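You operate a simulated robot arm through the tools that you are given. There is no shell and no other tool. Be economical: measure what you need, move in short steps, check, and stop when the job is done.

Carry out the task below with a simulated two-armed robot. There is one attempt and no reset: what you move stays moved.

Task
Put the blue tie from the black jumper on the green tray, brush the jumper's lint off, add the brush.
Fine: pass the clothes brush from hand to hand before you brush. What is to be rubbed or washed off counts as gone when no trace of it is left.
Where things are to end (x, y in the base frame): blue tie within 6 cm of [55, -58]; clothes brush within 6 cm of [45, -57].

It is judged by the outcome, as a careful person would: the job done as asked, and still so three seconds after it is handed in. It fails if anything else is knocked over, pushed out of place, dropped, spilled or broken.

Robot
Two 6-joint arms with two-finger parallel grippers on one trunk, on a base that drives. Base frame: it is fixed to the floor where the robot stands at the start and does not move with it; the origin is under the middle of the robot, x ahead of it, y to its left, z up. Units: cm, rad, N and s.
The left shoulder is at the start at [7, 16.6, 123.2], the right one opposite. Places, roughly: inside of the green tray [50, -60, 80]. Payload 3.91 kg a hand.
Tool frame (each hand has its own): the origin (TCP) lies between the finger pads and is the grasp point; the fingertips stand 3 cm ahead of it; z points along the fingers, y is the line along which they close. Largest opening 11 cm; finger width 2, thickness 1; the body of the gripper, 4.8 by 11.2 cm, starts 5.5 cm behind the TCP.
Orientation is that of the tool frame in the base frame, as a unit quaternion [x, y, z, w]. With the fingers straight down and closing along the base's y, the tool's x points along the base's -x, its y along +y and its z along -z.

Tools
- The arms move only by the tool servo_tool. It takes "left_deltas", "right_deltas" or both (then of equal length, played together; a hand with none holds still); each is a list of rows, each a list of 2 entries, a list of its own where there are three numbers: the shift along the tool's x, y, z in units of 400 mm (1.0 is 400 mm), then the turn, a rotation vector about the tool's x, y, z in units of 90 degrees (1.0 is 90 degrees). In form: [[[x, y, z], [wx, wy, wz]], ...]. A call has 1 to 12 rows; each row is the pose to reach, as a shift and turn from the pose commanded when the call began, along the tool's axes at that moment. "left_gripper" and "right_gripper" are, for a hand that has rows, the opening in per cent of the stroke, from 0 (shut) to 100 (fully open), set as the call begins (left out, the last holds). A call with a number of a shift or a turn outside -1 to 1 is refused whole. Each row takes 0.2 s and may step no farther than 5 cm and 0.15 rad from the row before; otherwise, or with a gripper value out of range, the whole call is refused. Where a pose cannot be reached the arm comes as near as it can. A force on the tool above 40 N (or 10 N above the force at the start of the call, whichever is more), or a blocked arm, ends the call early, and 0.2 s more pass. The fingers move at their own pace (about 10.8 cm/s each) and stop on an object; they squeeze with about 28 N. The grip force told is the motor's: it shows also when the fingers shut on nothing. Time passes only in rows, and 0.2 s behind the last, so rows that repeat a pose let the fingers close. It gives the time, the measured TCP pose, the force on the tool (base axes), the opening and the grip force at its end, in the units of the frame above (readings bear some noise), with the torque about the TCP (base axes, N m) and any sound that the robot's microphone picked up.
- Cameras (640 x 400 px; columns grow to the right, rows downward): "scene" is now at [11.21, -2.21, 142.57]; the picture's right is [-0.35, -0.94, 0.00], its down [-0.81, 0.31, -0.50] and it looks along [0.46, -0.17, -0.87] (base axes); focal length 250 px, centre (320, 200). "left" rides on the left gripper at [7.7, -0.7, -11.5] in its tool frame; the picture's right is [0.09, 1.00, 0.00], its down [-0.80, 0.07, -0.59] and it looks along [-0.59, 0.05, 0.80] (tool axes); focal length 270 px, centre (320, 200). "right" rides on the right gripper at [7.7, 0.7, -11.5] in its tool frame; the picture's right is [-0.09, 1.00, 0.00], its down [-0.80, -0.07, -0.59] and it looks along [-0.59, -0.05, 0.80] (tool axes); focal length 270 px, centre (320, 200). There is no depth. A picture from a camera that has moved, and an enlarged one, comes with that camera's place and axes in the base frame and with its lens.
- get_image(camera): a new picture of that camera. No time passes.
- move_column(by): slides the trunk up (or, below 0, down) by that many cm; the arms and the scene camera ride with it, the base frame stays. It gives what a move gives, with no picture.
- steer(legs): drives the robot by 1 to 6 legs, each [ahead, left, turn to the left] in cm, cm and rad, along the robot's own axes; the way and the turn of a leg run together, so that a leg with both is an arc; at most 150 cm and 3.142 rad a leg. The arms and the cameras ride along, it lands a little off, and it stops where it bumps. It gives what a move gives.
- aim_head(pan, tilt): turns the head with the scene camera to pan (to the left, within 1.501 rad either way) and tilt (down, from -0.506 to 1.204), counted from straight ahead of the robot. It gives what a move gives.
- close_up(camera, box): a new picture of the part [left, top, right, bottom] of that camera's present view, enlarged. No time passes.
- job_done(): hands the job in; it is judged then, once.

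Go step by step. Nothing tells you exact positions but the pictures and the camera data: compare them with the known pose of the tool, close in by small moves and look again before you grip or let go. The budget is 120 turns and 92 pictures, counting those below and the enlarged ones. Unless the task says otherwise, let go and move clear before handing in, and close with one line.

The tools are called after "Call:" by a JSON object that holds its "op" and its "data". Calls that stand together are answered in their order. servo_tool: Moves the arms, as the interface text tells. Its arguments: {"type":"object","properties":{"left_deltas":{"type":"array"},"left_gripper":{"type":"number"},"right_deltas":{"type":"array"},"right_gripper":{"type":"number"}},"required":[]} The other tools are called the same way: move_column (by) slides the trunk up or down; steer (legs) drives the base; aim_head (pan, tilt) turns the head that bears the scene camera; get_image (camera) takes a picture; close_up (camera, box) takes an enlarged picture of a part of a camera's view; job_done () hands the job in.

At the start:

```text
time_s: 0.0
left_position: [13.31, 30.81, 28.39]
left_orientation: [0.016, 0.997, 0.038, 0.059]
left_force: [-1.2, 0.0, 1.0]
left_ft_torque: [-0.01, -0.03, -0.01]
left_grip_width: 11.03
left_finger_force: 0.0
right_position: [47.93, -49.96, 103.57]
right_orientation: [-0.001, 1.0, 0.001, 0.0]
right_force: [-0.3, 0.0, -0.5]
right_ft_torque: [0.0, 0.04, -0.02]
right_grip_width: 11.01
right_finger_force: 0.0
trunk travel left (down, up): [-72.7, 21.3]
robot x, y, heading: [-0.15, 0.02, 0.001]
head pan, tilt: [-0.36, 1.051]
```

scene: 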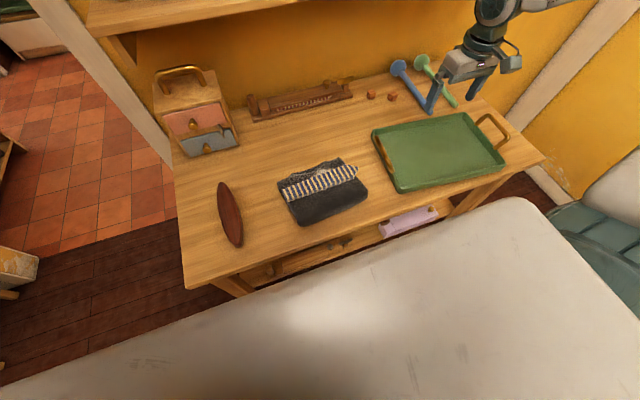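
right: 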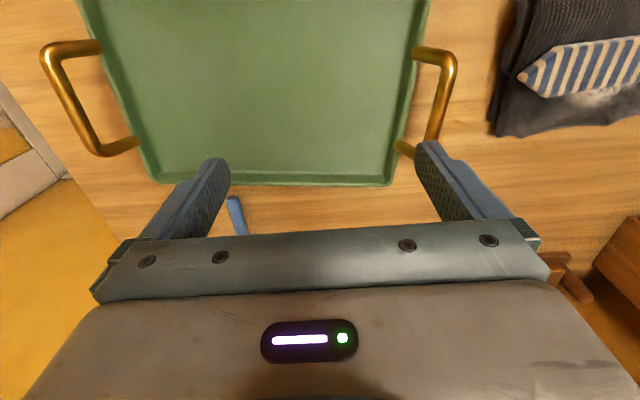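
left: 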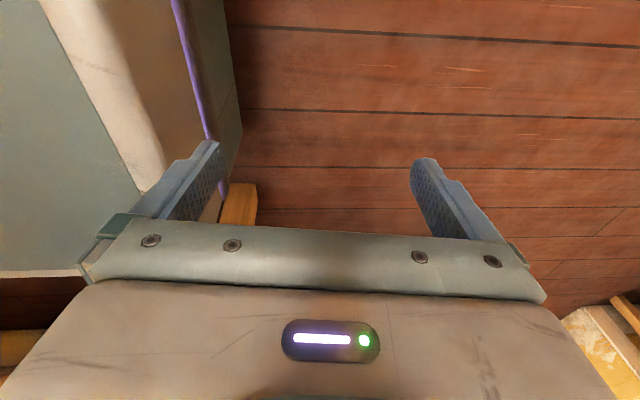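

I see the tray on the right, the black jumper with the striped tie in the middle (about [52,-19]), and a brown oval, probably the brush, near [55,13]. I'll look closer first.

Call:
{"op": "close_up", "data": {"camera": "scene", "box": [260, 140, 390, 240]}}

Call:
{"op": "close_up", "data": {"camera": "scene", "box": [180, 160, 290, 260]}}

Call:
{"op": "close_up", "data": {"camera": "scene", "box": [230, 40, 550, 240]}}

```text
4.00 times, centred on (325, 190) of scene
camera zoom: at [11.21, -2.21, 142.57], right [-0.35, -0.94, 0.0], down [-0.81, 0.31, -0.5], along [0.46, -0.17, -0.87], focal length 1000 px, centre (300, 240)
```

zoom: 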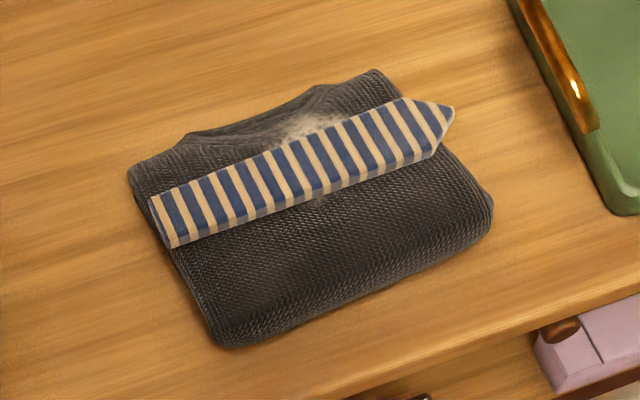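

```text
4.00 times, centred on (235, 210) of scene
camera zoom: at [11.21, -2.21, 142.57], right [-0.35, -0.94, 0.0], down [-0.81, 0.31, -0.5], along [0.46, -0.17, -0.87], focal length 1000 px, centre (660, 160)
```

zoom: 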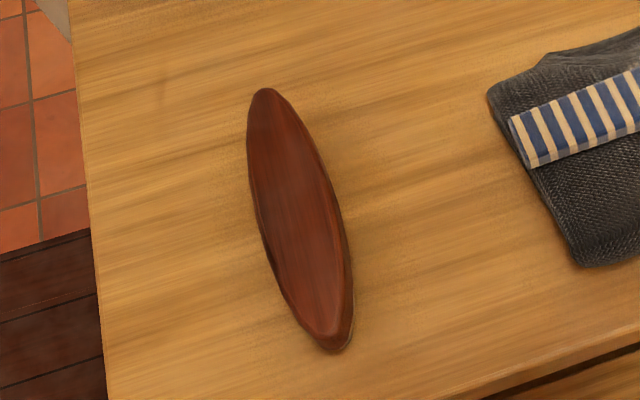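

```text
2.00 times, centred on (390, 140) of scene
camera zoom: at [11.21, -2.21, 142.57], right [-0.35, -0.94, 0.0], down [-0.81, 0.31, -0.5], along [0.46, -0.17, -0.87], focal length 500 px, centre (180, 320)
```

zoom: 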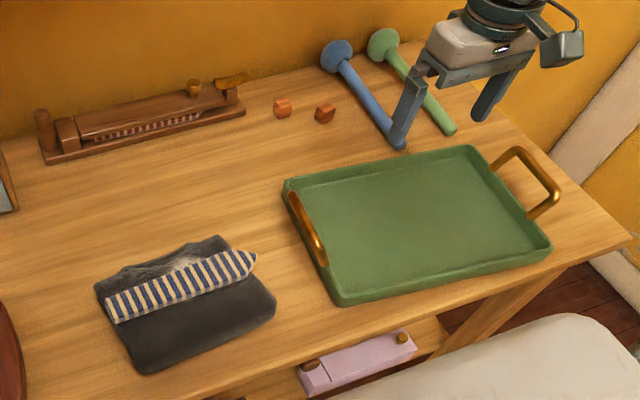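

The tie lies along y at about x=54, centre about [54,-19]; its top is around z=73. I'll bring the right hand over it, turned so the fingers close along x.

Call:
{"op": "servo_tool", "data": {"right_deltas": [[[-0.013, 0.065, 0.01], [0, 0, -0.0833]], [[-0.026, 0.129, 0.02], [0, 0, -0.1667]], [[-0.039, 0.194, 0.03], [0, 0, -0.25]], [[-0.053, 0.258, 0.04], [0, 0, -0.3333]], [[-0.066, 0.323, 0.05], [0, 0, -0.4167]], [[-0.079, 0.388, 0.06], [0, 0, -0.5]], [[-0.092, 0.452, 0.07], [0, 0, -0.5833]], [[-0.105, 0.517, 0.08], [0, 0, -0.6667]], [[-0.118, 0.581, 0.09], [0, 0, -0.75]], [[-0.131, 0.646, 0.1], [0, 0, -0.8333]], [[-0.144, 0.71, 0.15], [0, 0, -0.9167]], [[-0.157, 0.775, 0.2], [0, 0, -1.0]]], "right_gripper": 70}}

Call:
{"op": "get_image", "data": {"camera": "right"}}

Call:
{"op": "get_image", "data": {"camera": "scene"}}

```text
time_s: 2.6
left_position: [13.32, 30.86, 28.4]
left_orientation: [0.016, 0.997, 0.038, 0.058]
left_force: [-0.6, 0.1, -0.4]
left_ft_torque: [-0.03, 0.01, -0.03]
left_grip_width: 11.0
left_finger_force: 0.0
right_position: [44.95, -36.64, 97.19]
right_orientation: [0.708, -0.706, 0.0, -0.001]
right_force: [-0.7, 0.2, 0.5]
right_ft_torque: [0.01, 0.01, 0.04]
right_grip_width: 7.72
right_finger_force: 0.0
right hand out of reach, approached as far as the arm can: row 5, 6, 7, 8, 9, 10, 11, 12
trunk travel left (down, up): [-72.7, 21.3]
robot x, y, heading: [-0.16, -0.09, -0.006]
head pan, tilt: [-0.36, 1.051]
```

```text
85 pictures are left
camera right: at [44.35, -44.45, 108.59], right [-1.0, 0.08, 0.0], down [0.07, 0.8, 0.6], along [0.05, 0.59, -0.8], focal length 270 px, centre (320, 200)
```

right: 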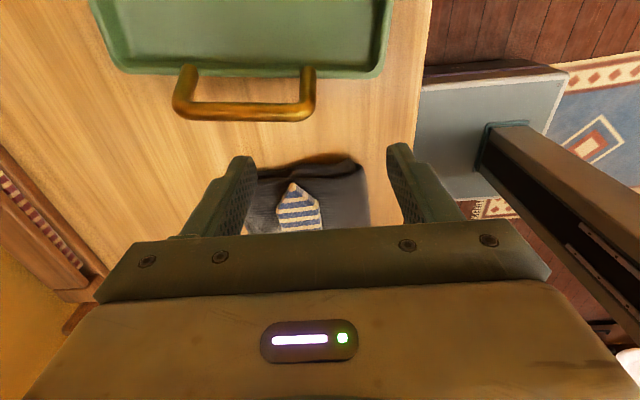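

```text
84 pictures are left
camera scene: at [11.25, -2.21, 142.57], right [-0.35, -0.94, 0.0], down [-0.81, 0.31, -0.5], along [0.46, -0.17, -0.87], focal length 250 px, centre (320, 200)
```

scene: 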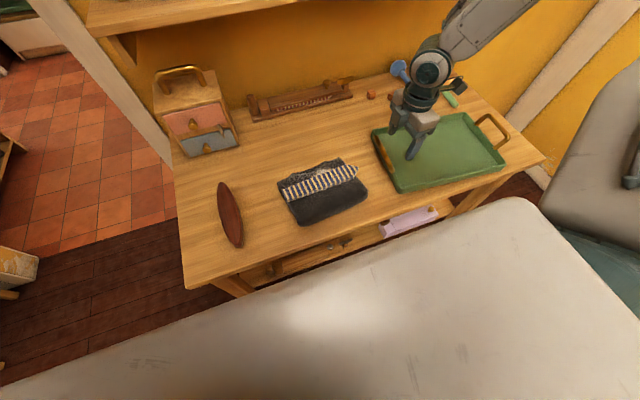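

The hand turned but stopped short at [45,-37]. I'll try again to translate from here.

Call:
{"op": "servo_tool", "data": {"right_deltas": [[[-0.1, -0.06, 0.06], [0, 0, 0]], [[-0.2, -0.12, 0.12], [0, 0, 0]], [[-0.3, -0.17, 0.18], [0, 0, 0]], [[-0.4, -0.23, 0.22], [0, 0, 0]]]}}

```text
refused: row 1 steps farther than a row can; nothing moved
```

The first row was slightly too long; I'll use smaller steps.

Call:
{"op": "servo_tool", "data": {"right_deltas": [[[-0.08, -0.04, 0.04], [0, 0, 0]], [[-0.16, -0.08, 0.08], [0, 0, 0]]]}}

```text
time_s: 3.2
left_position: [13.4, 30.92, 28.42]
left_orientation: [0.016, 0.997, 0.038, 0.059]
left_force: [0.4, 0.6, 0.0]
left_ft_torque: [0.02, -0.01, 0.0]
left_grip_width: 10.99
left_finger_force: 0.2
right_position: [44.46, -36.6, 95.68]
right_orientation: [0.708, -0.707, 0.0, -0.001]
right_force: [0.8, 0.8, 0.3]
right_ft_torque: [0.01, -0.01, 0.01]
right_grip_width: 7.73
right_finger_force: 0.1
right hand out of reach, approached as far as the arm can: row 1, 2
trunk travel left (down, up): [-72.7, 21.3]
robot x, y, heading: [0.25, -0.23, -0.0]
head pan, tilt: [-0.36, 1.051]
```

It is blocked at y≈-36.6, which is likely a wrist limit. I'll turn the hand the other way round.

Call:
{"op": "servo_tool", "data": {"right_deltas": [[[0, 0, 0], [0, 0, 0.0833]], [[0, 0, 0], [0, 0, 0.1667]], [[0, 0, 0], [0, 0, 0.25]], [[0, 0, 0], [0, 0, 0.3333]], [[0, 0, 0], [0, 0, 0.4167]], [[0, 0, 0], [0, 0, 0.5]], [[0, 0, 0], [0, 0, 0.5833]], [[0, 0, 0], [0, 0, 0.6667]], [[0, 0, 0], [0, 0, 0.75]], [[0, 0, 0], [0, 0, 0.8333]], [[0, 0, 0], [0, 0, 0.9167]], [[0, 0, 0], [0, 0, 1.0]]]}}

```text
time_s: 5.8
left_position: [13.36, 30.88, 28.39]
left_orientation: [0.016, 0.997, 0.038, 0.058]
left_force: [0.7, 0.8, 0.2]
left_ft_torque: [-0.01, 0.0, -0.02]
left_grip_width: 11.02
left_finger_force: 0.0
right_position: [44.18, -36.65, 95.86]
right_orientation: [0.001, 1.0, 0.0, 0.0]
right_force: [-0.4, -0.2, 0.3]
right_ft_torque: [-0.01, -0.01, -0.01]
right_grip_width: 7.69
right_finger_force: 0.1
trunk travel left (down, up): [-72.7, 21.3]
robot x, y, heading: [-0.1, 0.34, -0.005]
head pan, tilt: [-0.36, 1.051]
```

Now the hand turns +90° while moving over the tie.

Call:
{"op": "servo_tool", "data": {"right_deltas": [[[-0.02, 0.037, 0.012], [0, 0, 0.0833]], [[-0.041, 0.073, 0.025], [0, 0, 0.1667]], [[-0.061, 0.11, 0.037], [0, 0, 0.25]], [[-0.082, 0.147, 0.05], [0, 0, 0.3333]], [[-0.102, 0.183, 0.062], [0, 0, 0.4167]], [[-0.122, 0.22, 0.075], [0, 0, 0.5]], [[-0.143, 0.257, 0.087], [0, 0, 0.5833]], [[-0.163, 0.293, 0.1], [0, 0, 0.6667]], [[-0.184, 0.33, 0.112], [0, 0, 0.75]], [[-0.204, 0.367, 0.125], [0, 0, 0.8333]], [[-0.225, 0.403, 0.137], [0, 0, 0.9167]], [[-0.245, 0.44, 0.15], [0, 0, 1.0]]]}}

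Call:
{"op": "get_image", "data": {"camera": "right"}}

Call:
{"op": "get_image", "data": {"camera": "scene"}}

```text
time_s: 8.4
left_position: [13.41, 30.97, 28.52]
left_orientation: [0.016, 0.997, 0.038, 0.058]
left_force: [-1.2, 0.2, 0.5]
left_ft_torque: [-0.01, 0.0, -0.01]
left_grip_width: 11.03
left_finger_force: 0.0
right_position: [43.43, -36.48, 92.87]
right_orientation: [0.707, 0.708, 0.0, -0.001]
right_force: [0.9, 0.2, 1.4]
right_ft_torque: [-0.03, 0.01, 0.01]
right_grip_width: 7.69
right_finger_force: 0.2
right hand out of reach, approached as far as the arm can: row 1, 2, 3, 4, 5, 6, 7, 8, 9, 10, 11, 12
trunk travel left (down, up): [-72.7, 21.3]
robot x, y, heading: [-0.1, -0.25, -0.006]
head pan, tilt: [-0.36, 1.051]
```

```text
83 pictures are left
camera right: at [44.24, -28.85, 104.36], right [1.0, -0.09, 0.0], down [-0.07, -0.8, 0.59], along [-0.05, -0.59, -0.8], focal length 270 px, centre (320, 200)
```

right: 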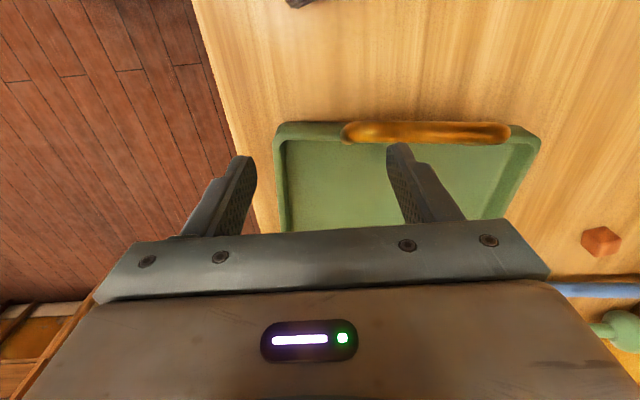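

```text
82 pictures are left
camera scene: at [11.24, -2.22, 142.57], right [-0.35, -0.94, 0.0], down [-0.81, 0.31, -0.5], along [0.46, -0.17, -0.87], focal length 250 px, centre (320, 200)
```

scene: 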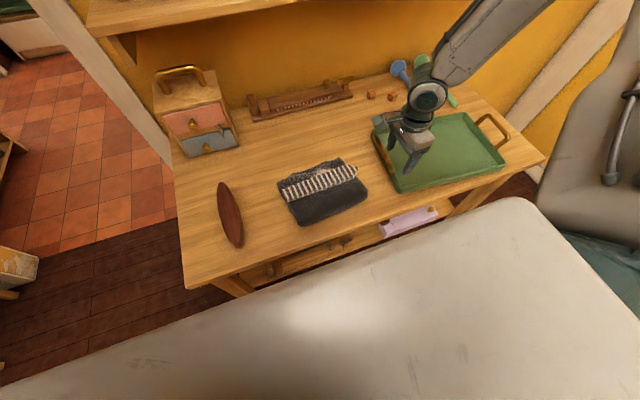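

The block is not the wrist, since y≈-36.5 holds in both orientations; it may be the elbow fold. I'll test moving ahead in x first.

Call:
{"op": "servo_tool", "data": {"right_deltas": [[[0, 0.08, 0], [0, 0, 0]], [[0, 0.16, 0], [0, 0, 0]], [[0, 0.24, 0], [0, 0, 0]], [[0, 0.32, 0], [0, 0, 0]], [[0.06, 0.36, 0], [0, 0, 0]], [[0.12, 0.36, 0], [0, 0, 0]], [[0.2, 0.36, 0], [0, 0, 0]], [[0.28, 0.36, 0], [0, 0, 0]], [[0.36, 0.36, 0], [0, 0, 0]], [[0.44, 0.32, 0], [0, 0, 0]]]}}

```text
time_s: 10.6
left_position: [13.26, 30.97, 28.52]
left_orientation: [0.015, 0.997, 0.038, 0.058]
left_force: [-0.2, -0.3, 0.4]
left_ft_torque: [0.02, -0.01, -0.01]
left_grip_width: 11.02
left_finger_force: 0.2
right_position: [46.13, -37.61, 95.62]
right_orientation: [0.706, 0.708, 0.001, 0.0]
right_force: [-0.5, 0.2, 0.3]
right_ft_torque: [-0.03, 0.01, 0.0]
right_grip_width: 7.69
right_finger_force: 0.1
right hand out of reach, approached as far as the arm can: row 1, 2, 3, 4, 5, 6, 7, 8, 9, 10
trunk travel left (down, up): [-72.7, 21.3]
robot x, y, heading: [0.05, 0.04, -0.006]
head pan, tilt: [-0.36, 1.051]
```

The boundary looks like a limit on shoulder azimuth in this pose. Reach is promised with the hand lower relative to the shoulder, so I'll raise the trunk and try lower relative heights.

Call:
{"op": "move_column", "data": {"by": 18}}

Call:
{"op": "servo_tool", "data": {"right_deltas": [[[0, 0, 0.1], [0, 0, 0]], [[0, 0, 0.2], [0, 0, 0]], [[0, 0, 0.3], [0, 0, 0]], [[0, 0, 0.4], [0, 0, 0]], [[0, 0, 0.45], [0, 0, 0]], [[0.06, 0.06, 0.45], [0, 0, 0]], [[0.12, 0.12, 0.45], [0, 0, 0]], [[0.2, 0.18, 0.45], [0, 0, 0]], [[0.28, 0.2, 0.45], [0, 0, 0]], [[0.36, 0.2, 0.45], [0, 0, 0]], [[0.44, 0.2, 0.45], [0, 0, 0]]]}}

Call:
{"op": "get_image", "data": {"camera": "scene"}}

```text
time_s: 12.6
left_position: [13.37, 30.9, 46.4]
left_orientation: [0.016, 0.997, 0.038, 0.058]
left_force: [-1.2, -1.4, 0.1]
left_ft_torque: [0.02, -0.01, -0.01]
left_grip_width: 11.02
left_finger_force: 0.0
right_position: [46.2, -37.55, 113.6]
right_orientation: [0.707, 0.707, 0.001, 0.0]
right_force: [-0.5, 0.0, -0.2]
right_ft_torque: [-0.06, -0.02, 0.03]
right_grip_width: 7.71
right_finger_force: 0.1
trunk travel left (down, up): [-90.7, 3.3]
robot x, y, heading: [0.33, -0.09, 0.0]
head pan, tilt: [-0.36, 1.051]
```

```text
time_s: 15.0
left_position: [13.37, 30.87, 46.53]
left_orientation: [0.016, 0.997, 0.039, 0.058]
left_force: [0.3, 0.0, 0.5]
left_ft_torque: [-0.03, 0.01, -0.01]
left_grip_width: 11.01
left_finger_force: 0.1
right_position: [43.62, -39.83, 98.96]
right_orientation: [0.706, 0.708, 0.001, 0.0]
right_force: [-0.3, -0.1, -1.0]
right_ft_torque: [0.01, 0.01, -0.01]
right_grip_width: 7.73
right_finger_force: 0.1
right hand out of reach, approached as far as the arm can: row 1, 2, 3, 4, 5, 6, 7, 8, 9, 10, 11
trunk travel left (down, up): [-90.7, 3.3]
robot x, y, heading: [-0.48, 0.18, 0.005]
head pan, tilt: [-0.36, 1.051]
```

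```text
81 pictures are left
camera scene: at [11.2, -2.2, 160.57], right [-0.35, -0.94, 0.0], down [-0.81, 0.31, -0.5], along [0.46, -0.17, -0.87], focal length 250 px, centre (320, 200)
```

scene: 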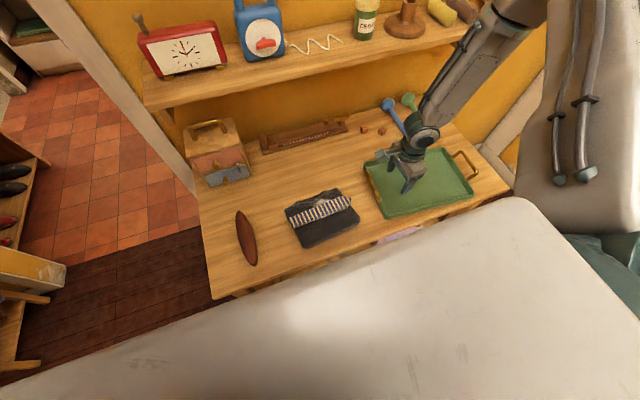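

The limit gets worse lower down, so it's a configuration matter. I'll look at the arm itself.

Call:
{"op": "aim_head", "data": {"pan": -0.9, "tilt": 0.5}}

Call:
{"op": "get_image", "data": {"camera": "scene"}}

Call:
{"op": "aim_head", "data": {"pan": 0.9, "tilt": 0.8}}

Call:
{"op": "get_image", "data": {"camera": "scene"}}

```text
time_s: 16.0
left_position: [13.4, 30.83, 46.4]
left_orientation: [0.016, 0.997, 0.038, 0.058]
left_force: [-0.1, 0.1, -0.5]
left_ft_torque: [-0.04, -0.02, 0.04]
left_grip_width: 11.01
left_finger_force: 0.0
right_position: [43.62, -39.88, 98.99]
right_orientation: [0.706, 0.708, 0.001, 0.0]
right_force: [0.5, 0.0, -0.5]
right_ft_torque: [-0.02, 0.04, -0.02]
right_grip_width: 7.72
right_finger_force: 0.1
trunk travel left (down, up): [-90.7, 3.3]
robot x, y, heading: [0.02, 0.13, -0.001]
head pan, tilt: [-0.901, 0.499]
```

```text
80 pictures are left
camera scene: at [10.66, -6.98, 165.02], right [-0.78, -0.62, 0.0], down [-0.3, 0.38, -0.88], along [0.55, -0.69, -0.48], focal length 250 px, centre (320, 200)
```

scene: 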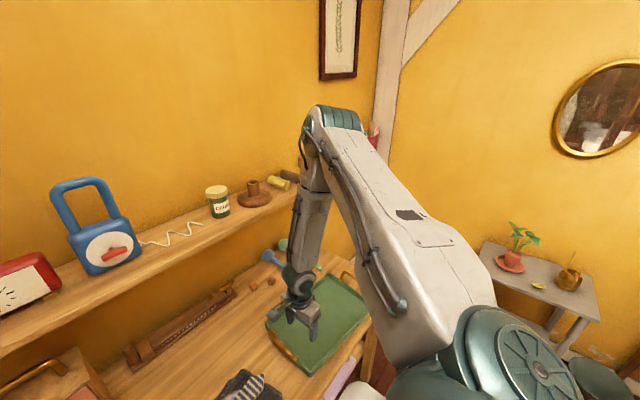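

```text
time_s: 17.8
left_position: [13.34, 30.93, 46.52]
left_orientation: [0.016, 0.997, 0.038, 0.057]
left_force: [0.2, 0.7, -0.3]
left_ft_torque: [0.01, 0.0, -0.01]
left_grip_width: 11.0
left_finger_force: 0.1
right_position: [43.51, -39.88, 98.83]
right_orientation: [0.706, 0.708, 0.001, 0.0]
right_force: [0.1, -0.6, 0.0]
right_ft_torque: [-0.03, 0.01, 0.0]
right_grip_width: 7.72
right_finger_force: 0.0
trunk travel left (down, up): [-90.7, 3.3]
robot x, y, heading: [-0.05, 0.09, 0.003]
head pan, tilt: [0.901, 0.799]
```

```text
79 pictures are left
camera scene: at [10.02, 6.45, 162.43], right [0.78, -0.62, 0.0], down [-0.45, -0.56, -0.7], along [0.43, 0.55, -0.72], focal length 250 px, centre (320, 200)
```

scene: 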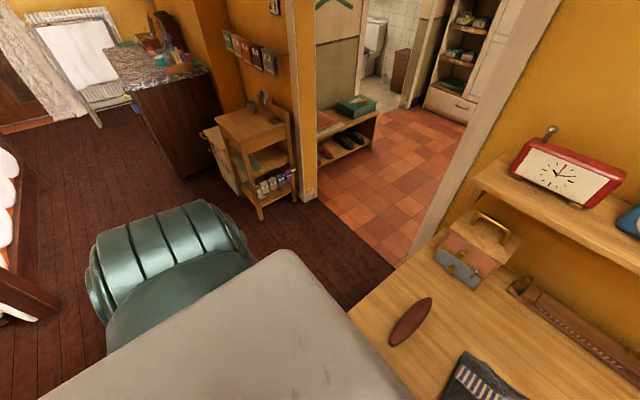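

The right arm's shoulder pan seems limited on the inward side. Next I'll raise the left hand and see how far it reaches.

Call:
{"op": "servo_tool", "data": {"left_deltas": [[[-0.01, 0.01, -0.1], [0, 0, 0]], [[-0.02, 0.02, -0.2], [0, 0, 0]], [[-0.03, 0.03, -0.3], [0, 0, 0]], [[-0.05, 0.04, -0.4], [0, 0, 0]], [[-0.06, 0.05, -0.5], [0, 0, 0]], [[-0.07, 0.06, -0.6], [0, 0, 0]], [[-0.08, 0.07, -0.7], [0, 0, 0]], [[-0.1, 0.08, -0.8], [0, 0, 0]], [[-0.11, 0.09, -0.9], [0, 0, 0]], [[-0.12, 0.1, -0.98], [0, 0, 0]]]}}

Call:
{"op": "get_image", "data": {"camera": "scene"}}

```text
time_s: 20.0
left_position: [13.49, 31.85, 86.35]
left_orientation: [0.017, 0.997, 0.038, 0.057]
left_force: [0.4, 0.1, 0.2]
left_ft_torque: [0.0, -0.02, 0.0]
left_grip_width: 11.02
left_finger_force: 0.0
right_position: [43.53, -39.86, 98.84]
right_orientation: [0.707, 0.708, 0.001, 0.0]
right_force: [-0.5, 0.2, 0.3]
right_ft_torque: [-0.02, -0.01, -0.02]
right_grip_width: 7.68
right_finger_force: 0.0
trunk travel left (down, up): [-90.7, 3.3]
robot x, y, heading: [0.16, 0.03, -0.004]
head pan, tilt: [0.901, 0.799]
```

```text
78 pictures are left
camera scene: at [10.0, 6.51, 162.43], right [0.78, -0.62, 0.0], down [-0.45, -0.56, -0.7], along [0.43, 0.55, -0.72], focal length 250 px, centre (320, 200)
```

scene: 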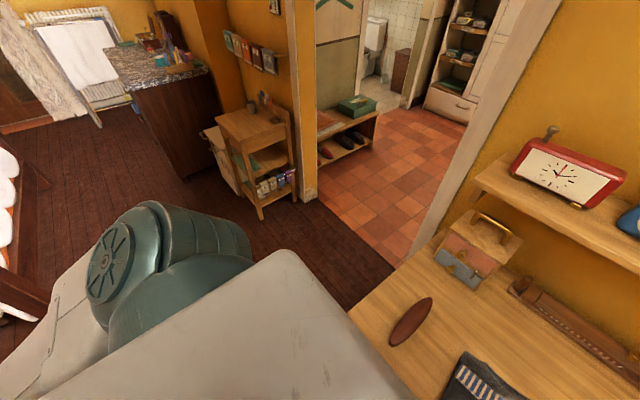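

The left hand rose freely; its elbow is folded back. I'll bring it forward over the table near the brush and straighten the tool.

Call:
{"op": "servo_tool", "data": {"left_deltas": [[[-0.07, -0.01, -0.03], [0.01, 0.01, 0]], [[-0.15, -0.03, -0.06], [0.01, 0.02, 0]], [[-0.23, -0.05, -0.1], [0.02, 0.03, -0.01]], [[-0.31, -0.07, -0.13], [0.03, 0.04, -0.01]], [[-0.39, -0.09, -0.16], [0.04, 0.05, -0.01]], [[-0.47, -0.11, -0.19], [0.05, 0.06, -0.02]], [[-0.55, -0.13, -0.2], [0.05, 0.073, -0.024]], [[-0.63, -0.15, -0.21], [0.05, 0.073, -0.024]], [[-0.71, -0.17, -0.21], [0.05, 0.073, -0.024]], [[-0.78, -0.18, -0.21], [0.05, 0.073, -0.024]], [[-0.85, -0.19, -0.21], [0.05, 0.073, -0.024]], [[-0.91, -0.2, -0.21], [0.05, 0.073, -0.024]]]}}

Call:
{"op": "get_image", "data": {"camera": "scene"}}

Call:
{"op": "get_image", "data": {"camera": "left"}}

```text
time_s: 22.6
left_position: [49.08, 21.42, 95.81]
left_orientation: [-0.003, 1.0, -0.001, 0.002]
left_force: [0.1, 0.8, 0.5]
left_ft_torque: [-0.02, 0.03, -0.02]
left_grip_width: 11.02
left_finger_force: 0.1
left hand out of reach, approached as far as the arm can: row 7, 8, 9, 10, 11, 12
right_position: [43.68, -39.89, 98.77]
right_orientation: [0.706, 0.708, 0.002, 0.0]
right_force: [1.0, -0.8, 1.1]
right_ft_torque: [0.04, 0.04, -0.02]
right_grip_width: 7.71
right_finger_force: 0.2
trunk travel left (down, up): [-90.7, 3.3]
robot x, y, heading: [-0.0, -0.34, -0.001]
head pan, tilt: [0.901, 0.799]
```

```text
77 pictures are left
camera scene: at [10.19, 6.39, 162.42], right [0.78, -0.62, 0.0], down [-0.45, -0.56, -0.7], along [0.43, 0.55, -0.72], focal length 250 px, centre (320, 200)
```

scene: 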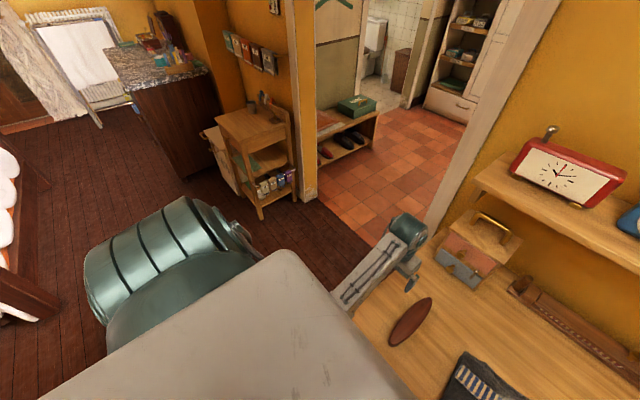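

```text
76 pictures are left
camera left: at [41.4, 20.72, 107.18], right [-0.09, 1.0, 0.0], down [0.8, 0.08, 0.6], along [0.59, 0.05, -0.8], focal length 270 px, centre (320, 200)
```

left: 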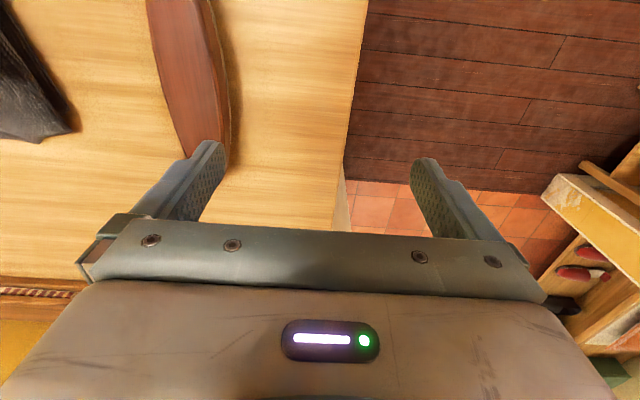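

The left hand is over the table near the brush. I'll test how far it gets inward and lower.

Call:
{"op": "servo_tool", "data": {"left_deltas": [[[0, -0.1, 0.05], [0, 0, 0]], [[0, -0.2, 0.1], [0, 0, 0]], [[0, -0.3, 0.15], [0, 0, 0]], [[0, -0.4, 0.2], [0, 0, 0]], [[0, -0.5, 0.2], [0, 0, 0]]]}}

```text
time_s: 23.6
left_position: [49.65, 16.79, 86.68]
left_orientation: [-0.012, 0.997, 0.079, 0.007]
left_force: [0.0, 2.7, 2.5]
left_ft_torque: [-0.05, 0.01, 0.01]
left_grip_width: 10.93
left_finger_force: 0.0
left hand out of reach, approached as far as the arm can: row 4
right_position: [43.5, -39.77, 98.97]
right_orientation: [0.706, 0.708, 0.002, 0.0]
right_force: [-0.4, -0.2, 1.0]
right_ft_torque: [-0.02, -0.01, -0.03]
right_grip_width: 7.71
right_finger_force: 0.0
trunk travel left (down, up): [-90.7, 3.3]
robot x, y, heading: [0.2, 0.22, -0.001]
head pan, tilt: [0.901, 0.799]
stopped in row 4 (left hand): the arm was blocked; the commanded pose is now the measured one
```

The left arm got blocked; I'll see by what.

Call:
{"op": "get_image", "data": {"camera": "scene"}}

Call:
{"op": "get_image", "data": {"camera": "left"}}

```text
75 pictures are left
camera scene: at [9.82, 6.4, 162.46], right [0.78, -0.62, 0.0], down [-0.44, -0.56, -0.7], along [0.43, 0.55, -0.72], focal length 250 px, centre (320, 200)
```

scene: 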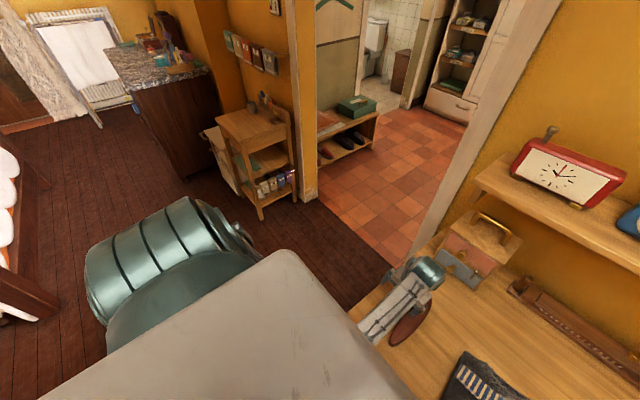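

```text
74 pictures are left
camera left: at [41.99, 13.96, 97.67], right [-0.11, 0.98, 0.16], down [0.79, -0.01, 0.61], along [0.6, 0.19, -0.78], focal length 270 px, centre (320, 200)
```

left: 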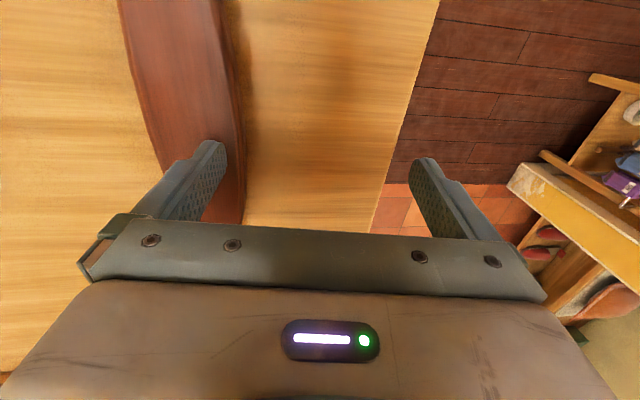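

Both arms seem to be in awkward branches: the left forearm hangs low against the table edge, and the right pan stops outward. I'll lift the left hand clear, then use the base to bring the work into reach.

Call:
{"op": "servo_tool", "data": {"left_deltas": [[[0, 0.02, -0.1], [0, 0, 0]], [[0.02, 0.06, -0.2], [0, 0, 0]], [[0.04, 0.12, -0.3], [0, 0, 0]], [[0.08, 0.2, -0.35], [0, 0, 0]], [[0.12, 0.28, -0.4], [0, 0, 0]], [[0.18, 0.36, -0.45], [0, 0, 0]], [[0.22, 0.44, -0.5], [0, 0, 0]]]}}

Call:
{"op": "steer", "data": {"legs": [[0, 0, 0.3]]}}

```text
time_s: 25.2
left_position: [41.39, 24.83, 96.7]
left_orientation: [-0.011, 0.997, 0.081, 0.015]
left_force: [-0.9, 0.3, 0.5]
left_ft_torque: [0.01, 0.0, -0.01]
left_grip_width: 10.99
left_finger_force: 0.1
left hand out of reach, approached as far as the arm can: row 3, 4, 5, 6, 7
right_position: [43.5, -39.65, 98.88]
right_orientation: [0.706, 0.708, 0.001, 0.0]
right_force: [0.0, -0.2, 0.0]
right_ft_torque: [-0.01, 0.01, 0.03]
right_grip_width: 7.69
right_finger_force: 0.1
trunk travel left (down, up): [-90.7, 3.3]
robot x, y, heading: [0.09, 0.21, 0.001]
head pan, tilt: [0.901, 0.799]
```

```text
time_s: 26.5
left_position: [32.07, 35.97, 96.54]
left_orientation: [-0.162, 0.983, 0.082, 0.002]
left_force: [0.0, 0.8, -0.5]
left_ft_torque: [-0.01, -0.01, -0.01]
left_grip_width: 11.04
left_finger_force: 0.0
right_position: [53.64, -24.91, 98.91]
right_orientation: [0.591, 0.806, 0.002, -0.001]
right_force: [-0.6, 0.8, 0.1]
right_ft_torque: [-0.01, 0.01, 0.0]
right_grip_width: 7.71
right_finger_force: 0.3
trunk travel left (down, up): [-90.7, 3.3]
robot x, y, heading: [0.01, 0.1, 0.307]
head pan, tilt: [0.901, 0.799]
```

Turning works without a bump. I'll turn further and look.

Call:
{"op": "steer", "data": {"legs": [[0, 0, 0.35]]}}

Call:
{"op": "aim_head", "data": {"pan": -0.9, "tilt": 0.95}}

Call:
{"op": "get_image", "data": {"camera": "scene"}}

```text
time_s: 28.0
left_position: [17.63, 44.7, 96.6]
left_orientation: [-0.332, 0.94, 0.081, -0.012]
left_force: [0.0, -1.1, 0.8]
left_ft_torque: [-0.04, 0.01, 0.01]
left_grip_width: 11.01
left_finger_force: 0.0
right_position: [58.86, -4.84, 98.83]
right_orientation: [0.439, 0.898, 0.001, -0.001]
right_force: [-0.3, 0.0, 0.4]
right_ft_torque: [0.0, 0.02, 0.0]
right_grip_width: 7.68
right_finger_force: 0.1
trunk travel left (down, up): [-90.7, 3.3]
robot x, y, heading: [-0.09, 0.09, 0.662]
head pan, tilt: [0.901, 0.799]
```

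```text
time_s: 29.8
left_position: [17.56, 44.88, 96.56]
left_orientation: [-0.333, 0.939, 0.081, -0.012]
left_force: [0.3, 0.6, 0.1]
left_ft_torque: [0.0, 0.02, -0.02]
left_grip_width: 11.05
left_finger_force: 0.0
right_position: [58.78, -4.74, 98.85]
right_orientation: [0.439, 0.898, 0.001, 0.0]
right_force: [0.2, -0.3, 0.1]
right_ft_torque: [-0.04, -0.01, -0.01]
right_grip_width: 7.71
right_finger_force: 0.1
trunk travel left (down, up): [-90.7, 3.3]
robot x, y, heading: [-0.0, -0.05, 0.655]
head pan, tilt: [-0.901, 0.949]
```

```text
73 pictures are left
camera scene: at [11.04, 1.48, 161.28], right [-0.24, -0.97, 0.0], down [-0.79, 0.19, -0.58], along [0.57, -0.14, -0.81], focal length 250 px, centre (320, 200)
```

scene: 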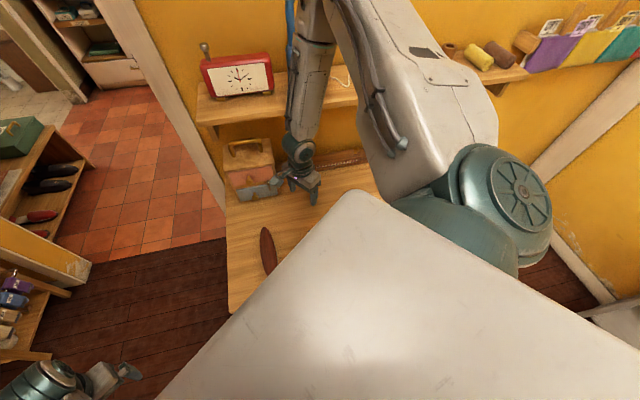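

The torso hides the table from the head at this heading, so I'll lean on the wrist camera. Moving the right hand over the tie.

Call:
{"op": "servo_tool", "data": {"right_deltas": [[[-0.034, -0.052, 0.04], [0, 0, 0.07]], [[-0.069, -0.104, 0.08], [0, 0, 0.14]], [[-0.103, -0.156, 0.12], [0, 0, 0.21]], [[-0.137, -0.208, 0.16], [0, 0, 0.28]], [[-0.172, -0.26, 0.2], [0, 0, 0.35]], [[-0.206, -0.312, 0.25], [0, 0, 0.421]]]}}

Call:
{"op": "get_image", "data": {"camera": "right"}}

```text
time_s: 31.2
left_position: [17.54, 44.77, 96.7]
left_orientation: [-0.333, 0.939, 0.082, -0.012]
left_force: [-0.5, -0.6, 0.4]
left_ft_torque: [0.02, -0.03, -0.05]
left_grip_width: 11.01
left_finger_force: 0.1
right_position: [56.44, -23.48, 92.42]
right_orientation: [0.705, 0.709, -0.003, -0.012]
right_force: [-0.9, -0.6, -0.3]
right_ft_torque: [0.01, 0.0, 0.06]
right_grip_width: 7.69
right_finger_force: 0.0
right hand out of reach, approached as far as the arm can: row 1, 2, 3, 4, 5, 6
trunk travel left (down, up): [-90.7, 3.3]
robot x, y, heading: [-0.7, -0.25, 0.656]
head pan, tilt: [-0.901, 0.949]
```

```text
72 pictures are left
camera right: at [57.41, -15.99, 104.06], right [1.0, -0.08, -0.02], down [-0.05, -0.81, 0.59], along [-0.07, -0.58, -0.81], focal length 270 px, centre (320, 200)
```

right: 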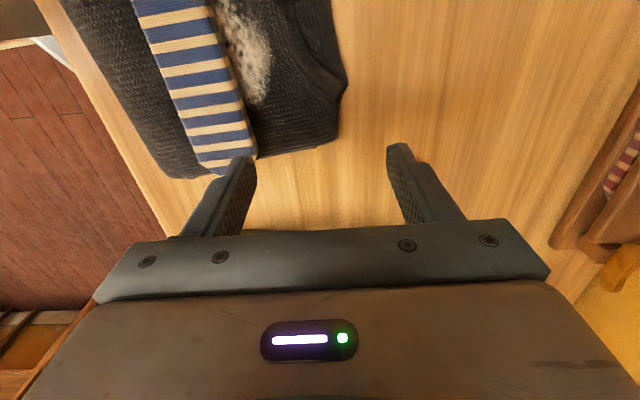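

Comparing both cameras, the table top is really near z≈79, so the tie is about [48,-17], top near z≈82. That is too close to the shoulder for this arm pose, so I'll back the robot off a little.

Call:
{"op": "steer", "data": {"legs": [[-15, 8, 0]]}}

Call:
{"op": "get_image", "data": {"camera": "right"}}

```text
time_s: 32.7
left_position: [1.3, 42.16, 96.5]
left_orientation: [-0.333, 0.939, 0.081, -0.013]
left_force: [0.3, -0.9, 1.1]
left_ft_torque: [0.01, 0.01, -0.02]
left_grip_width: 11.01
left_finger_force: 0.0
right_position: [40.19, -25.89, 92.38]
right_orientation: [0.704, 0.71, -0.006, -0.011]
right_force: [0.2, 0.2, 0.0]
right_ft_torque: [0.05, 0.03, -0.03]
right_grip_width: 7.68
right_finger_force: 0.1
trunk travel left (down, up): [-90.7, 3.3]
robot x, y, heading: [-16.78, -2.89, 0.66]
head pan, tilt: [-0.901, 0.949]
```

```text
71 pictures are left
camera right: at [41.22, -18.54, 103.9], right [1.0, -0.08, -0.03], down [-0.05, -0.81, 0.59], along [-0.07, -0.59, -0.81], focal length 270 px, centre (320, 200)
```

right: 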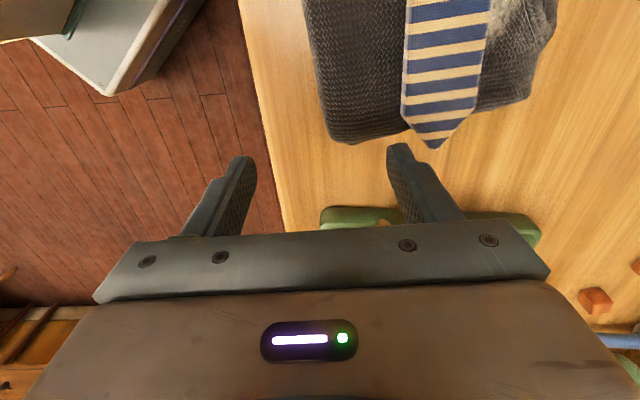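

The tie's tip is about [48.6,-28], confirming its line at x≈48.5. I'll move over its middle.

Call:
{"op": "servo_tool", "data": {"right_deltas": [[[0.055, 0.05, 0.01], [-0.015, -0.005, 0]], [[0.11, 0.1, 0.02], [-0.015, -0.005, 0]], [[0.165, 0.15, 0.03], [-0.015, -0.005, 0]], [[0.2225, 0.2025, 0.035], [-0.015, -0.005, 0]]]}}

Call:
{"op": "get_image", "data": {"camera": "right"}}

```text
time_s: 33.7
left_position: [1.18, 42.27, 96.46]
left_orientation: [-0.333, 0.94, 0.08, -0.013]
left_force: [0.3, 0.1, -0.3]
left_ft_torque: [-0.03, -0.01, -0.03]
left_grip_width: 11.0
left_finger_force: 0.1
right_position: [47.26, -18.63, 96.07]
right_orientation: [0.705, 0.709, 0.0, 0.001]
right_force: [0.4, 0.8, 0.4]
right_ft_torque: [-0.04, 0.01, 0.02]
right_grip_width: 7.69
right_finger_force: 0.2
right hand out of reach, approached as far as the arm can: row 1, 2, 3, 4
trunk travel left (down, up): [-90.7, 3.3]
robot x, y, heading: [-16.37, -2.92, 0.657]
head pan, tilt: [-0.901, 0.949]
```

```text
70 pictures are left
camera right: at [47.93, -10.94, 107.53], right [1.0, -0.08, 0.0], down [-0.07, -0.8, 0.59], along [-0.05, -0.59, -0.8], focal length 270 px, centre (320, 200)
```

right: 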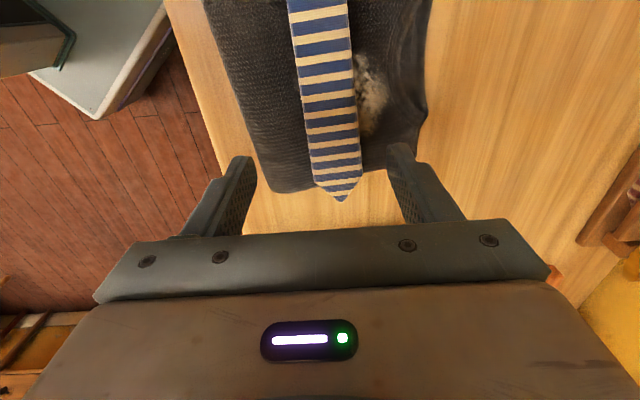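

It reached the spot but can't go lower with the shoulder this high. I'll raise the hand and then lower the trunk instead.

Call:
{"op": "servo_tool", "data": {"right_deltas": [[[0.01, 0.01, -0.1], [0, 0, 0]], [[0.02, 0.02, -0.2], [0, 0, 0]], [[0.03, 0.02, -0.3], [0, 0, 0]], [[0.04, 0.025, -0.4], [0, 0, 0]], [[0.04, 0.025, -0.5], [0, 0, 0]]]}}

Call:
{"op": "move_column", "data": {"by": -18}}

```text
time_s: 34.9
left_position: [0.79, 41.82, 96.72]
left_orientation: [-0.334, 0.939, 0.081, -0.012]
left_force: [0.1, 0.5, -0.1]
left_ft_torque: [0.0, 0.03, 0.01]
left_grip_width: 11.0
left_finger_force: 0.2
right_position: [48.08, -17.48, 116.07]
right_orientation: [0.704, 0.71, 0.002, -0.001]
right_force: [-0.3, 0.1, 0.0]
right_ft_torque: [0.01, 0.0, 0.0]
right_grip_width: 7.69
right_finger_force: 0.1
trunk travel left (down, up): [-90.7, 3.3]
robot x, y, heading: [-16.68, -2.88, 0.663]
head pan, tilt: [-0.901, 0.949]
```

```text
time_s: 36.9
left_position: [1.02, 42.1, 78.54]
left_orientation: [-0.333, 0.939, 0.08, -0.012]
left_force: [0.4, -0.2, 0.0]
left_ft_torque: [0.02, 0.01, 0.0]
left_grip_width: 10.99
left_finger_force: 0.1
right_position: [48.18, -17.26, 97.91]
right_orientation: [0.704, 0.71, 0.001, 0.0]
right_force: [-0.4, -0.9, 0.1]
right_ft_torque: [-0.01, 0.01, -0.01]
right_grip_width: 7.72
right_finger_force: 0.0
trunk travel left (down, up): [-72.7, 21.3]
robot x, y, heading: [-16.31, -2.83, 0.66]
head pan, tilt: [-0.901, 0.949]
```

That works. Going down toward the tie and checking.

Call:
{"op": "servo_tool", "data": {"right_deltas": [[[0, 0, 0.1], [0, 0, 0]], [[0, 0, 0.2], [0, 0, 0]]]}}

Call:
{"op": "get_image", "data": {"camera": "right"}}

```text
time_s: 37.5
left_position: [1.17, 42.14, 78.35]
left_orientation: [-0.333, 0.939, 0.081, -0.013]
left_force: [-0.6, 0.7, 0.2]
left_ft_torque: [0.0, 0.02, -0.01]
left_grip_width: 10.99
left_finger_force: 0.1
right_position: [48.22, -17.13, 89.64]
right_orientation: [0.704, 0.71, 0.001, -0.001]
right_force: [1.0, 1.6, -0.1]
right_ft_torque: [0.04, -0.04, 0.02]
right_grip_width: 7.7
right_finger_force: 0.1
trunk travel left (down, up): [-72.7, 21.3]
robot x, y, heading: [-16.59, -3.18, 0.663]
head pan, tilt: [-0.901, 0.949]
```

```text
69 pictures are left
camera right: at [49.01, -9.48, 101.26], right [1.0, -0.08, 0.0], down [-0.06, -0.8, 0.59], along [-0.05, -0.59, -0.8], focal length 270 px, centre (320, 200)
```

right: 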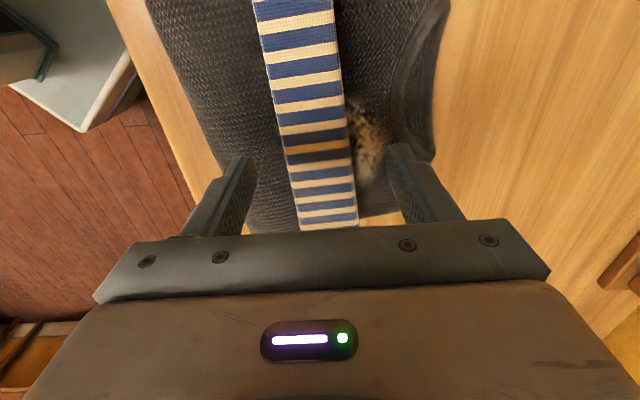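

The tie is under the hand, turned about 4°. I'll align and lower to z≈86.

Call:
{"op": "servo_tool", "data": {"right_deltas": [[[0, -0.005, 0.03], [0, 0, -0.02]], [[0, -0.008, 0.06], [0, 0, -0.045]], [[0, -0.008, 0.09], [0, 0, -0.045]]], "right_gripper": 75}}

Call:
{"op": "get_image", "data": {"camera": "right"}}

```text
time_s: 38.3
left_position: [1.07, 42.05, 78.5]
left_orientation: [-0.332, 0.94, 0.081, -0.012]
left_force: [0.4, -0.2, 0.0]
left_ft_torque: [-0.02, 0.0, 0.0]
left_grip_width: 11.03
left_finger_force: 0.1
right_position: [47.89, -17.13, 86.3]
right_orientation: [0.679, 0.734, 0.002, -0.001]
right_force: [-0.3, -0.2, -0.3]
right_ft_torque: [-0.01, 0.02, -0.01]
right_grip_width: 8.25
right_finger_force: 0.0
trunk travel left (down, up): [-72.7, 21.3]
robot x, y, heading: [-16.16, -2.89, 0.657]
head pan, tilt: [-0.901, 0.949]
```

```text
68 pictures are left
camera right: at [48.05, -9.6, 97.84], right [1.0, -0.01, 0.0], down [-0.01, -0.81, 0.59], along [0.0, -0.59, -0.81], focal length 270 px, centre (320, 200)
```

right: 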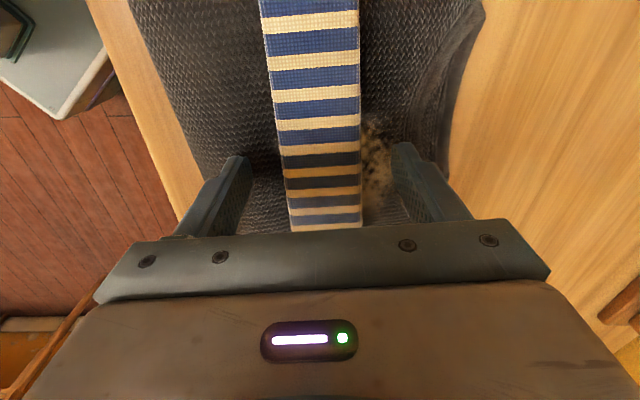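

Centred. Lowering slowly with force check.

Call:
{"op": "servo_tool", "data": {"right_deltas": [[[0, 0, 0.0125], [0, 0, 0]], [[0, 0, 0.025], [0, 0, 0]], [[0, 0, 0.0375], [0, 0, 0]]]}}

Call:
{"op": "close_up", "data": {"camera": "right", "box": [180, 100, 460, 275]}}

```text
time_s: 38.9
left_position: [0.9, 42.07, 78.7]
left_orientation: [-0.333, 0.939, 0.081, -0.01]
left_force: [0.0, 0.3, 0.8]
left_ft_torque: [0.04, 0.01, 0.03]
left_grip_width: 11.0
left_finger_force: 0.0
right_position: [47.88, -17.14, 86.1]
right_orientation: [0.678, 0.735, 0.003, 0.004]
right_force: [-1.5, -8.4, 38.1]
right_ft_torque: [-0.39, 1.97, 0.4]
right_grip_width: 8.33
right_finger_force: 0.7
trunk travel left (down, up): [-72.7, 21.3]
robot x, y, heading: [-16.62, -3.06, 0.66]
head pan, tilt: [-0.901, 0.949]
stopped in row 2 (right hand): the force on the tool passed its limit (the readings are from after the stop); the commanded pose is now the measured one
```

```text
2.29 times, centred on (320, 188) of right
camera zoom: at [47.93, -9.54, 97.63], right [1.0, -0.01, 0.01], down [-0.01, -0.8, 0.59], along [0.0, -0.59, -0.8], focal length 618 px, centre (320, 229)
```

zoom: 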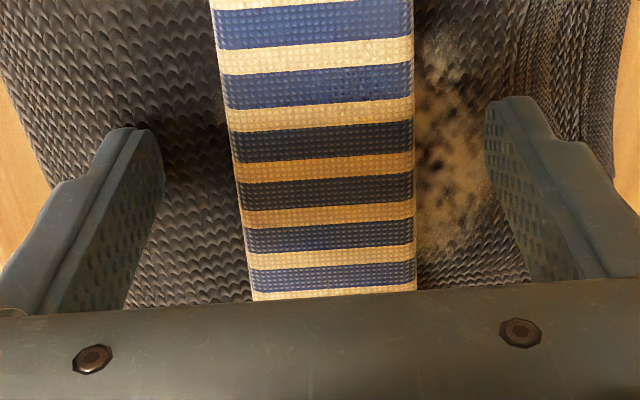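

The tips touched the jumper at z≈83. Easing up slightly and closing on the tie.

Call:
{"op": "servo_tool", "data": {"right_deltas": [[[0, 0, -0.007], [0, 0, 0]], [[0, 0, -0.007], [0, 0, 0]], [[0, 0, -0.007], [0, 0, 0]], [[0, 0, -0.007], [0, 0, 0]], [[0, 0, -0.007], [0, 0, 0]]], "right_gripper": 0}}

Call:
{"op": "servo_tool", "data": {"right_deltas": [[[0, 0, -0.05], [0, 0, 0]], [[0, 0, -0.1], [0, 0, 0]], [[0, 0, -0.15], [0, 0, 0]], [[0, 0, -0.2], [0, 0, 0]]]}}

Call:
{"op": "get_image", "data": {"camera": "right"}}

```text
time_s: 40.1
left_position: [0.87, 42.1, 78.53]
left_orientation: [-0.333, 0.939, 0.08, -0.011]
left_force: [-0.1, -0.3, 0.8]
left_ft_torque: [-0.03, 0.0, -0.04]
left_grip_width: 11.01
left_finger_force: 0.1
right_position: [47.87, -17.2, 86.04]
right_orientation: [0.679, 0.734, 0.003, 0.002]
right_force: [-6.8, 0.2, 9.9]
right_ft_torque: [-0.1, 0.5, -0.04]
right_grip_width: 4.46
right_finger_force: 27.9
trunk travel left (down, up): [-72.7, 21.3]
robot x, y, heading: [-16.44, -3.0, 0.659]
head pan, tilt: [-0.901, 0.949]
```

```text
time_s: 41.1
left_position: [0.92, 42.14, 78.71]
left_orientation: [-0.333, 0.939, 0.082, -0.011]
left_force: [-1.1, -0.7, 0.9]
left_ft_torque: [0.0, 0.03, 0.01]
left_grip_width: 10.99
left_finger_force: 0.1
right_position: [48.0, -17.26, 94.0]
right_orientation: [0.678, 0.735, 0.003, 0.003]
right_force: [-0.4, -0.1, 0.3]
right_ft_torque: [0.02, -0.01, 0.01]
right_grip_width: 0.02
right_finger_force: 28.0
trunk travel left (down, up): [-72.7, 21.3]
robot x, y, heading: [-16.61, -2.75, 0.659]
head pan, tilt: [-0.901, 0.949]
```

```text
66 pictures are left
camera right: at [48.14, -9.63, 105.54], right [1.0, -0.01, 0.01], down [-0.01, -0.81, 0.59], along [0.0, -0.59, -0.81], focal length 270 px, centre (320, 200)
```

right: 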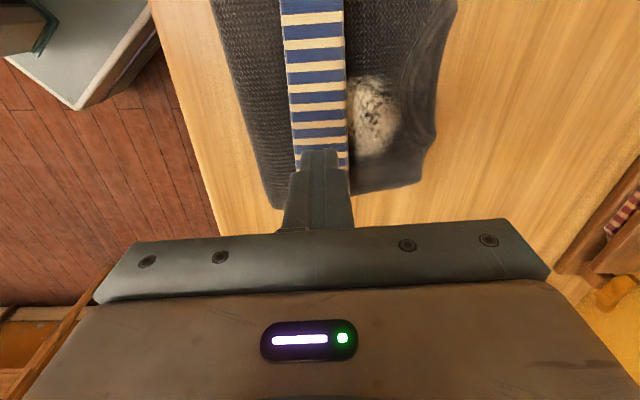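

The grip was too shallow and slipped off; the tie is still in place. I'll retry with a narrower opening, pressing lightly down before closing.

Call:
{"op": "servo_tool", "data": {"right_deltas": [[[0, 0, 0.05], [0, 0, 0]], [[0, 0, 0.1], [0, 0, 0]], [[0, 0, 0.15], [0, 0, 0]], [[0, 0, 0.18], [0, 0, 0]]], "right_gripper": 52}}

Call:
{"op": "servo_tool", "data": {"right_deltas": [[[0, 0, 0.01], [0, 0, 0]], [[0, 0, 0.02], [0, 0, 0]], [[0, 0, 0.03], [0, 0, 0]], [[0, 0, 0.04], [0, 0, 0]], [[0, 0, 0.05], [0, 0, 0]]]}}

Call:
{"op": "close_up", "data": {"camera": "right", "box": [180, 100, 460, 275]}}

```text
time_s: 42.1
left_position: [1.06, 42.07, 78.64]
left_orientation: [-0.333, 0.939, 0.08, -0.012]
left_force: [-0.5, 0.3, -0.5]
left_ft_torque: [-0.04, 0.04, -0.02]
left_grip_width: 11.0
left_finger_force: 0.1
right_position: [48.24, -17.13, 86.66]
right_orientation: [0.678, 0.735, 0.002, 0.001]
right_force: [0.4, 0.1, 0.4]
right_ft_torque: [-0.01, 0.04, -0.05]
right_grip_width: 5.72
right_finger_force: 0.1
trunk travel left (down, up): [-72.7, 21.3]
robot x, y, heading: [-16.52, -2.96, 0.661]
head pan, tilt: [-0.901, 0.949]
```

```text
time_s: 42.9
left_position: [0.86, 42.08, 78.69]
left_orientation: [-0.333, 0.94, 0.081, -0.01]
left_force: [0.2, 0.5, 0.0]
left_ft_torque: [0.02, 0.02, 0.01]
left_grip_width: 10.99
left_finger_force: 0.1
right_position: [48.15, -17.05, 86.13]
right_orientation: [0.678, 0.735, 0.006, 0.005]
right_force: [-2.1, -5.2, 36.1]
right_ft_torque: [-0.27, 1.44, 0.21]
right_grip_width: 5.79
right_finger_force: 0.7
trunk travel left (down, up): [-72.7, 21.3]
robot x, y, heading: [-16.74, -2.63, 0.659]
head pan, tilt: [-0.901, 0.949]
stopped in row 4 (right hand): the force on the tool passed its limit (the readings are from after the stop); the commanded pose is now the measured one
```

```text
2.29 times, centred on (320, 188) of right
camera zoom: at [48.09, -9.48, 97.64], right [1.0, -0.01, 0.02], down [-0.02, -0.8, 0.59], along [0.01, -0.59, -0.8], focal length 618 px, centre (320, 229)
```

zoom: 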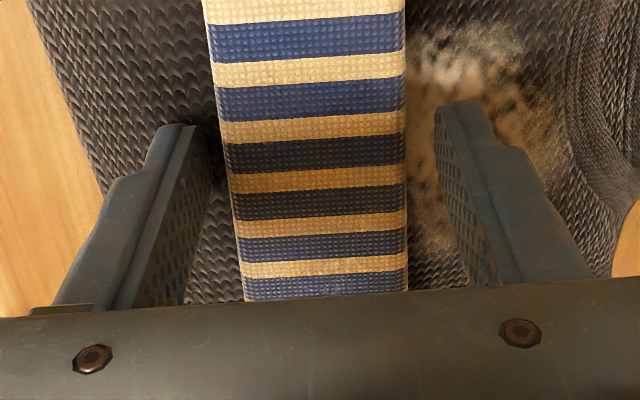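

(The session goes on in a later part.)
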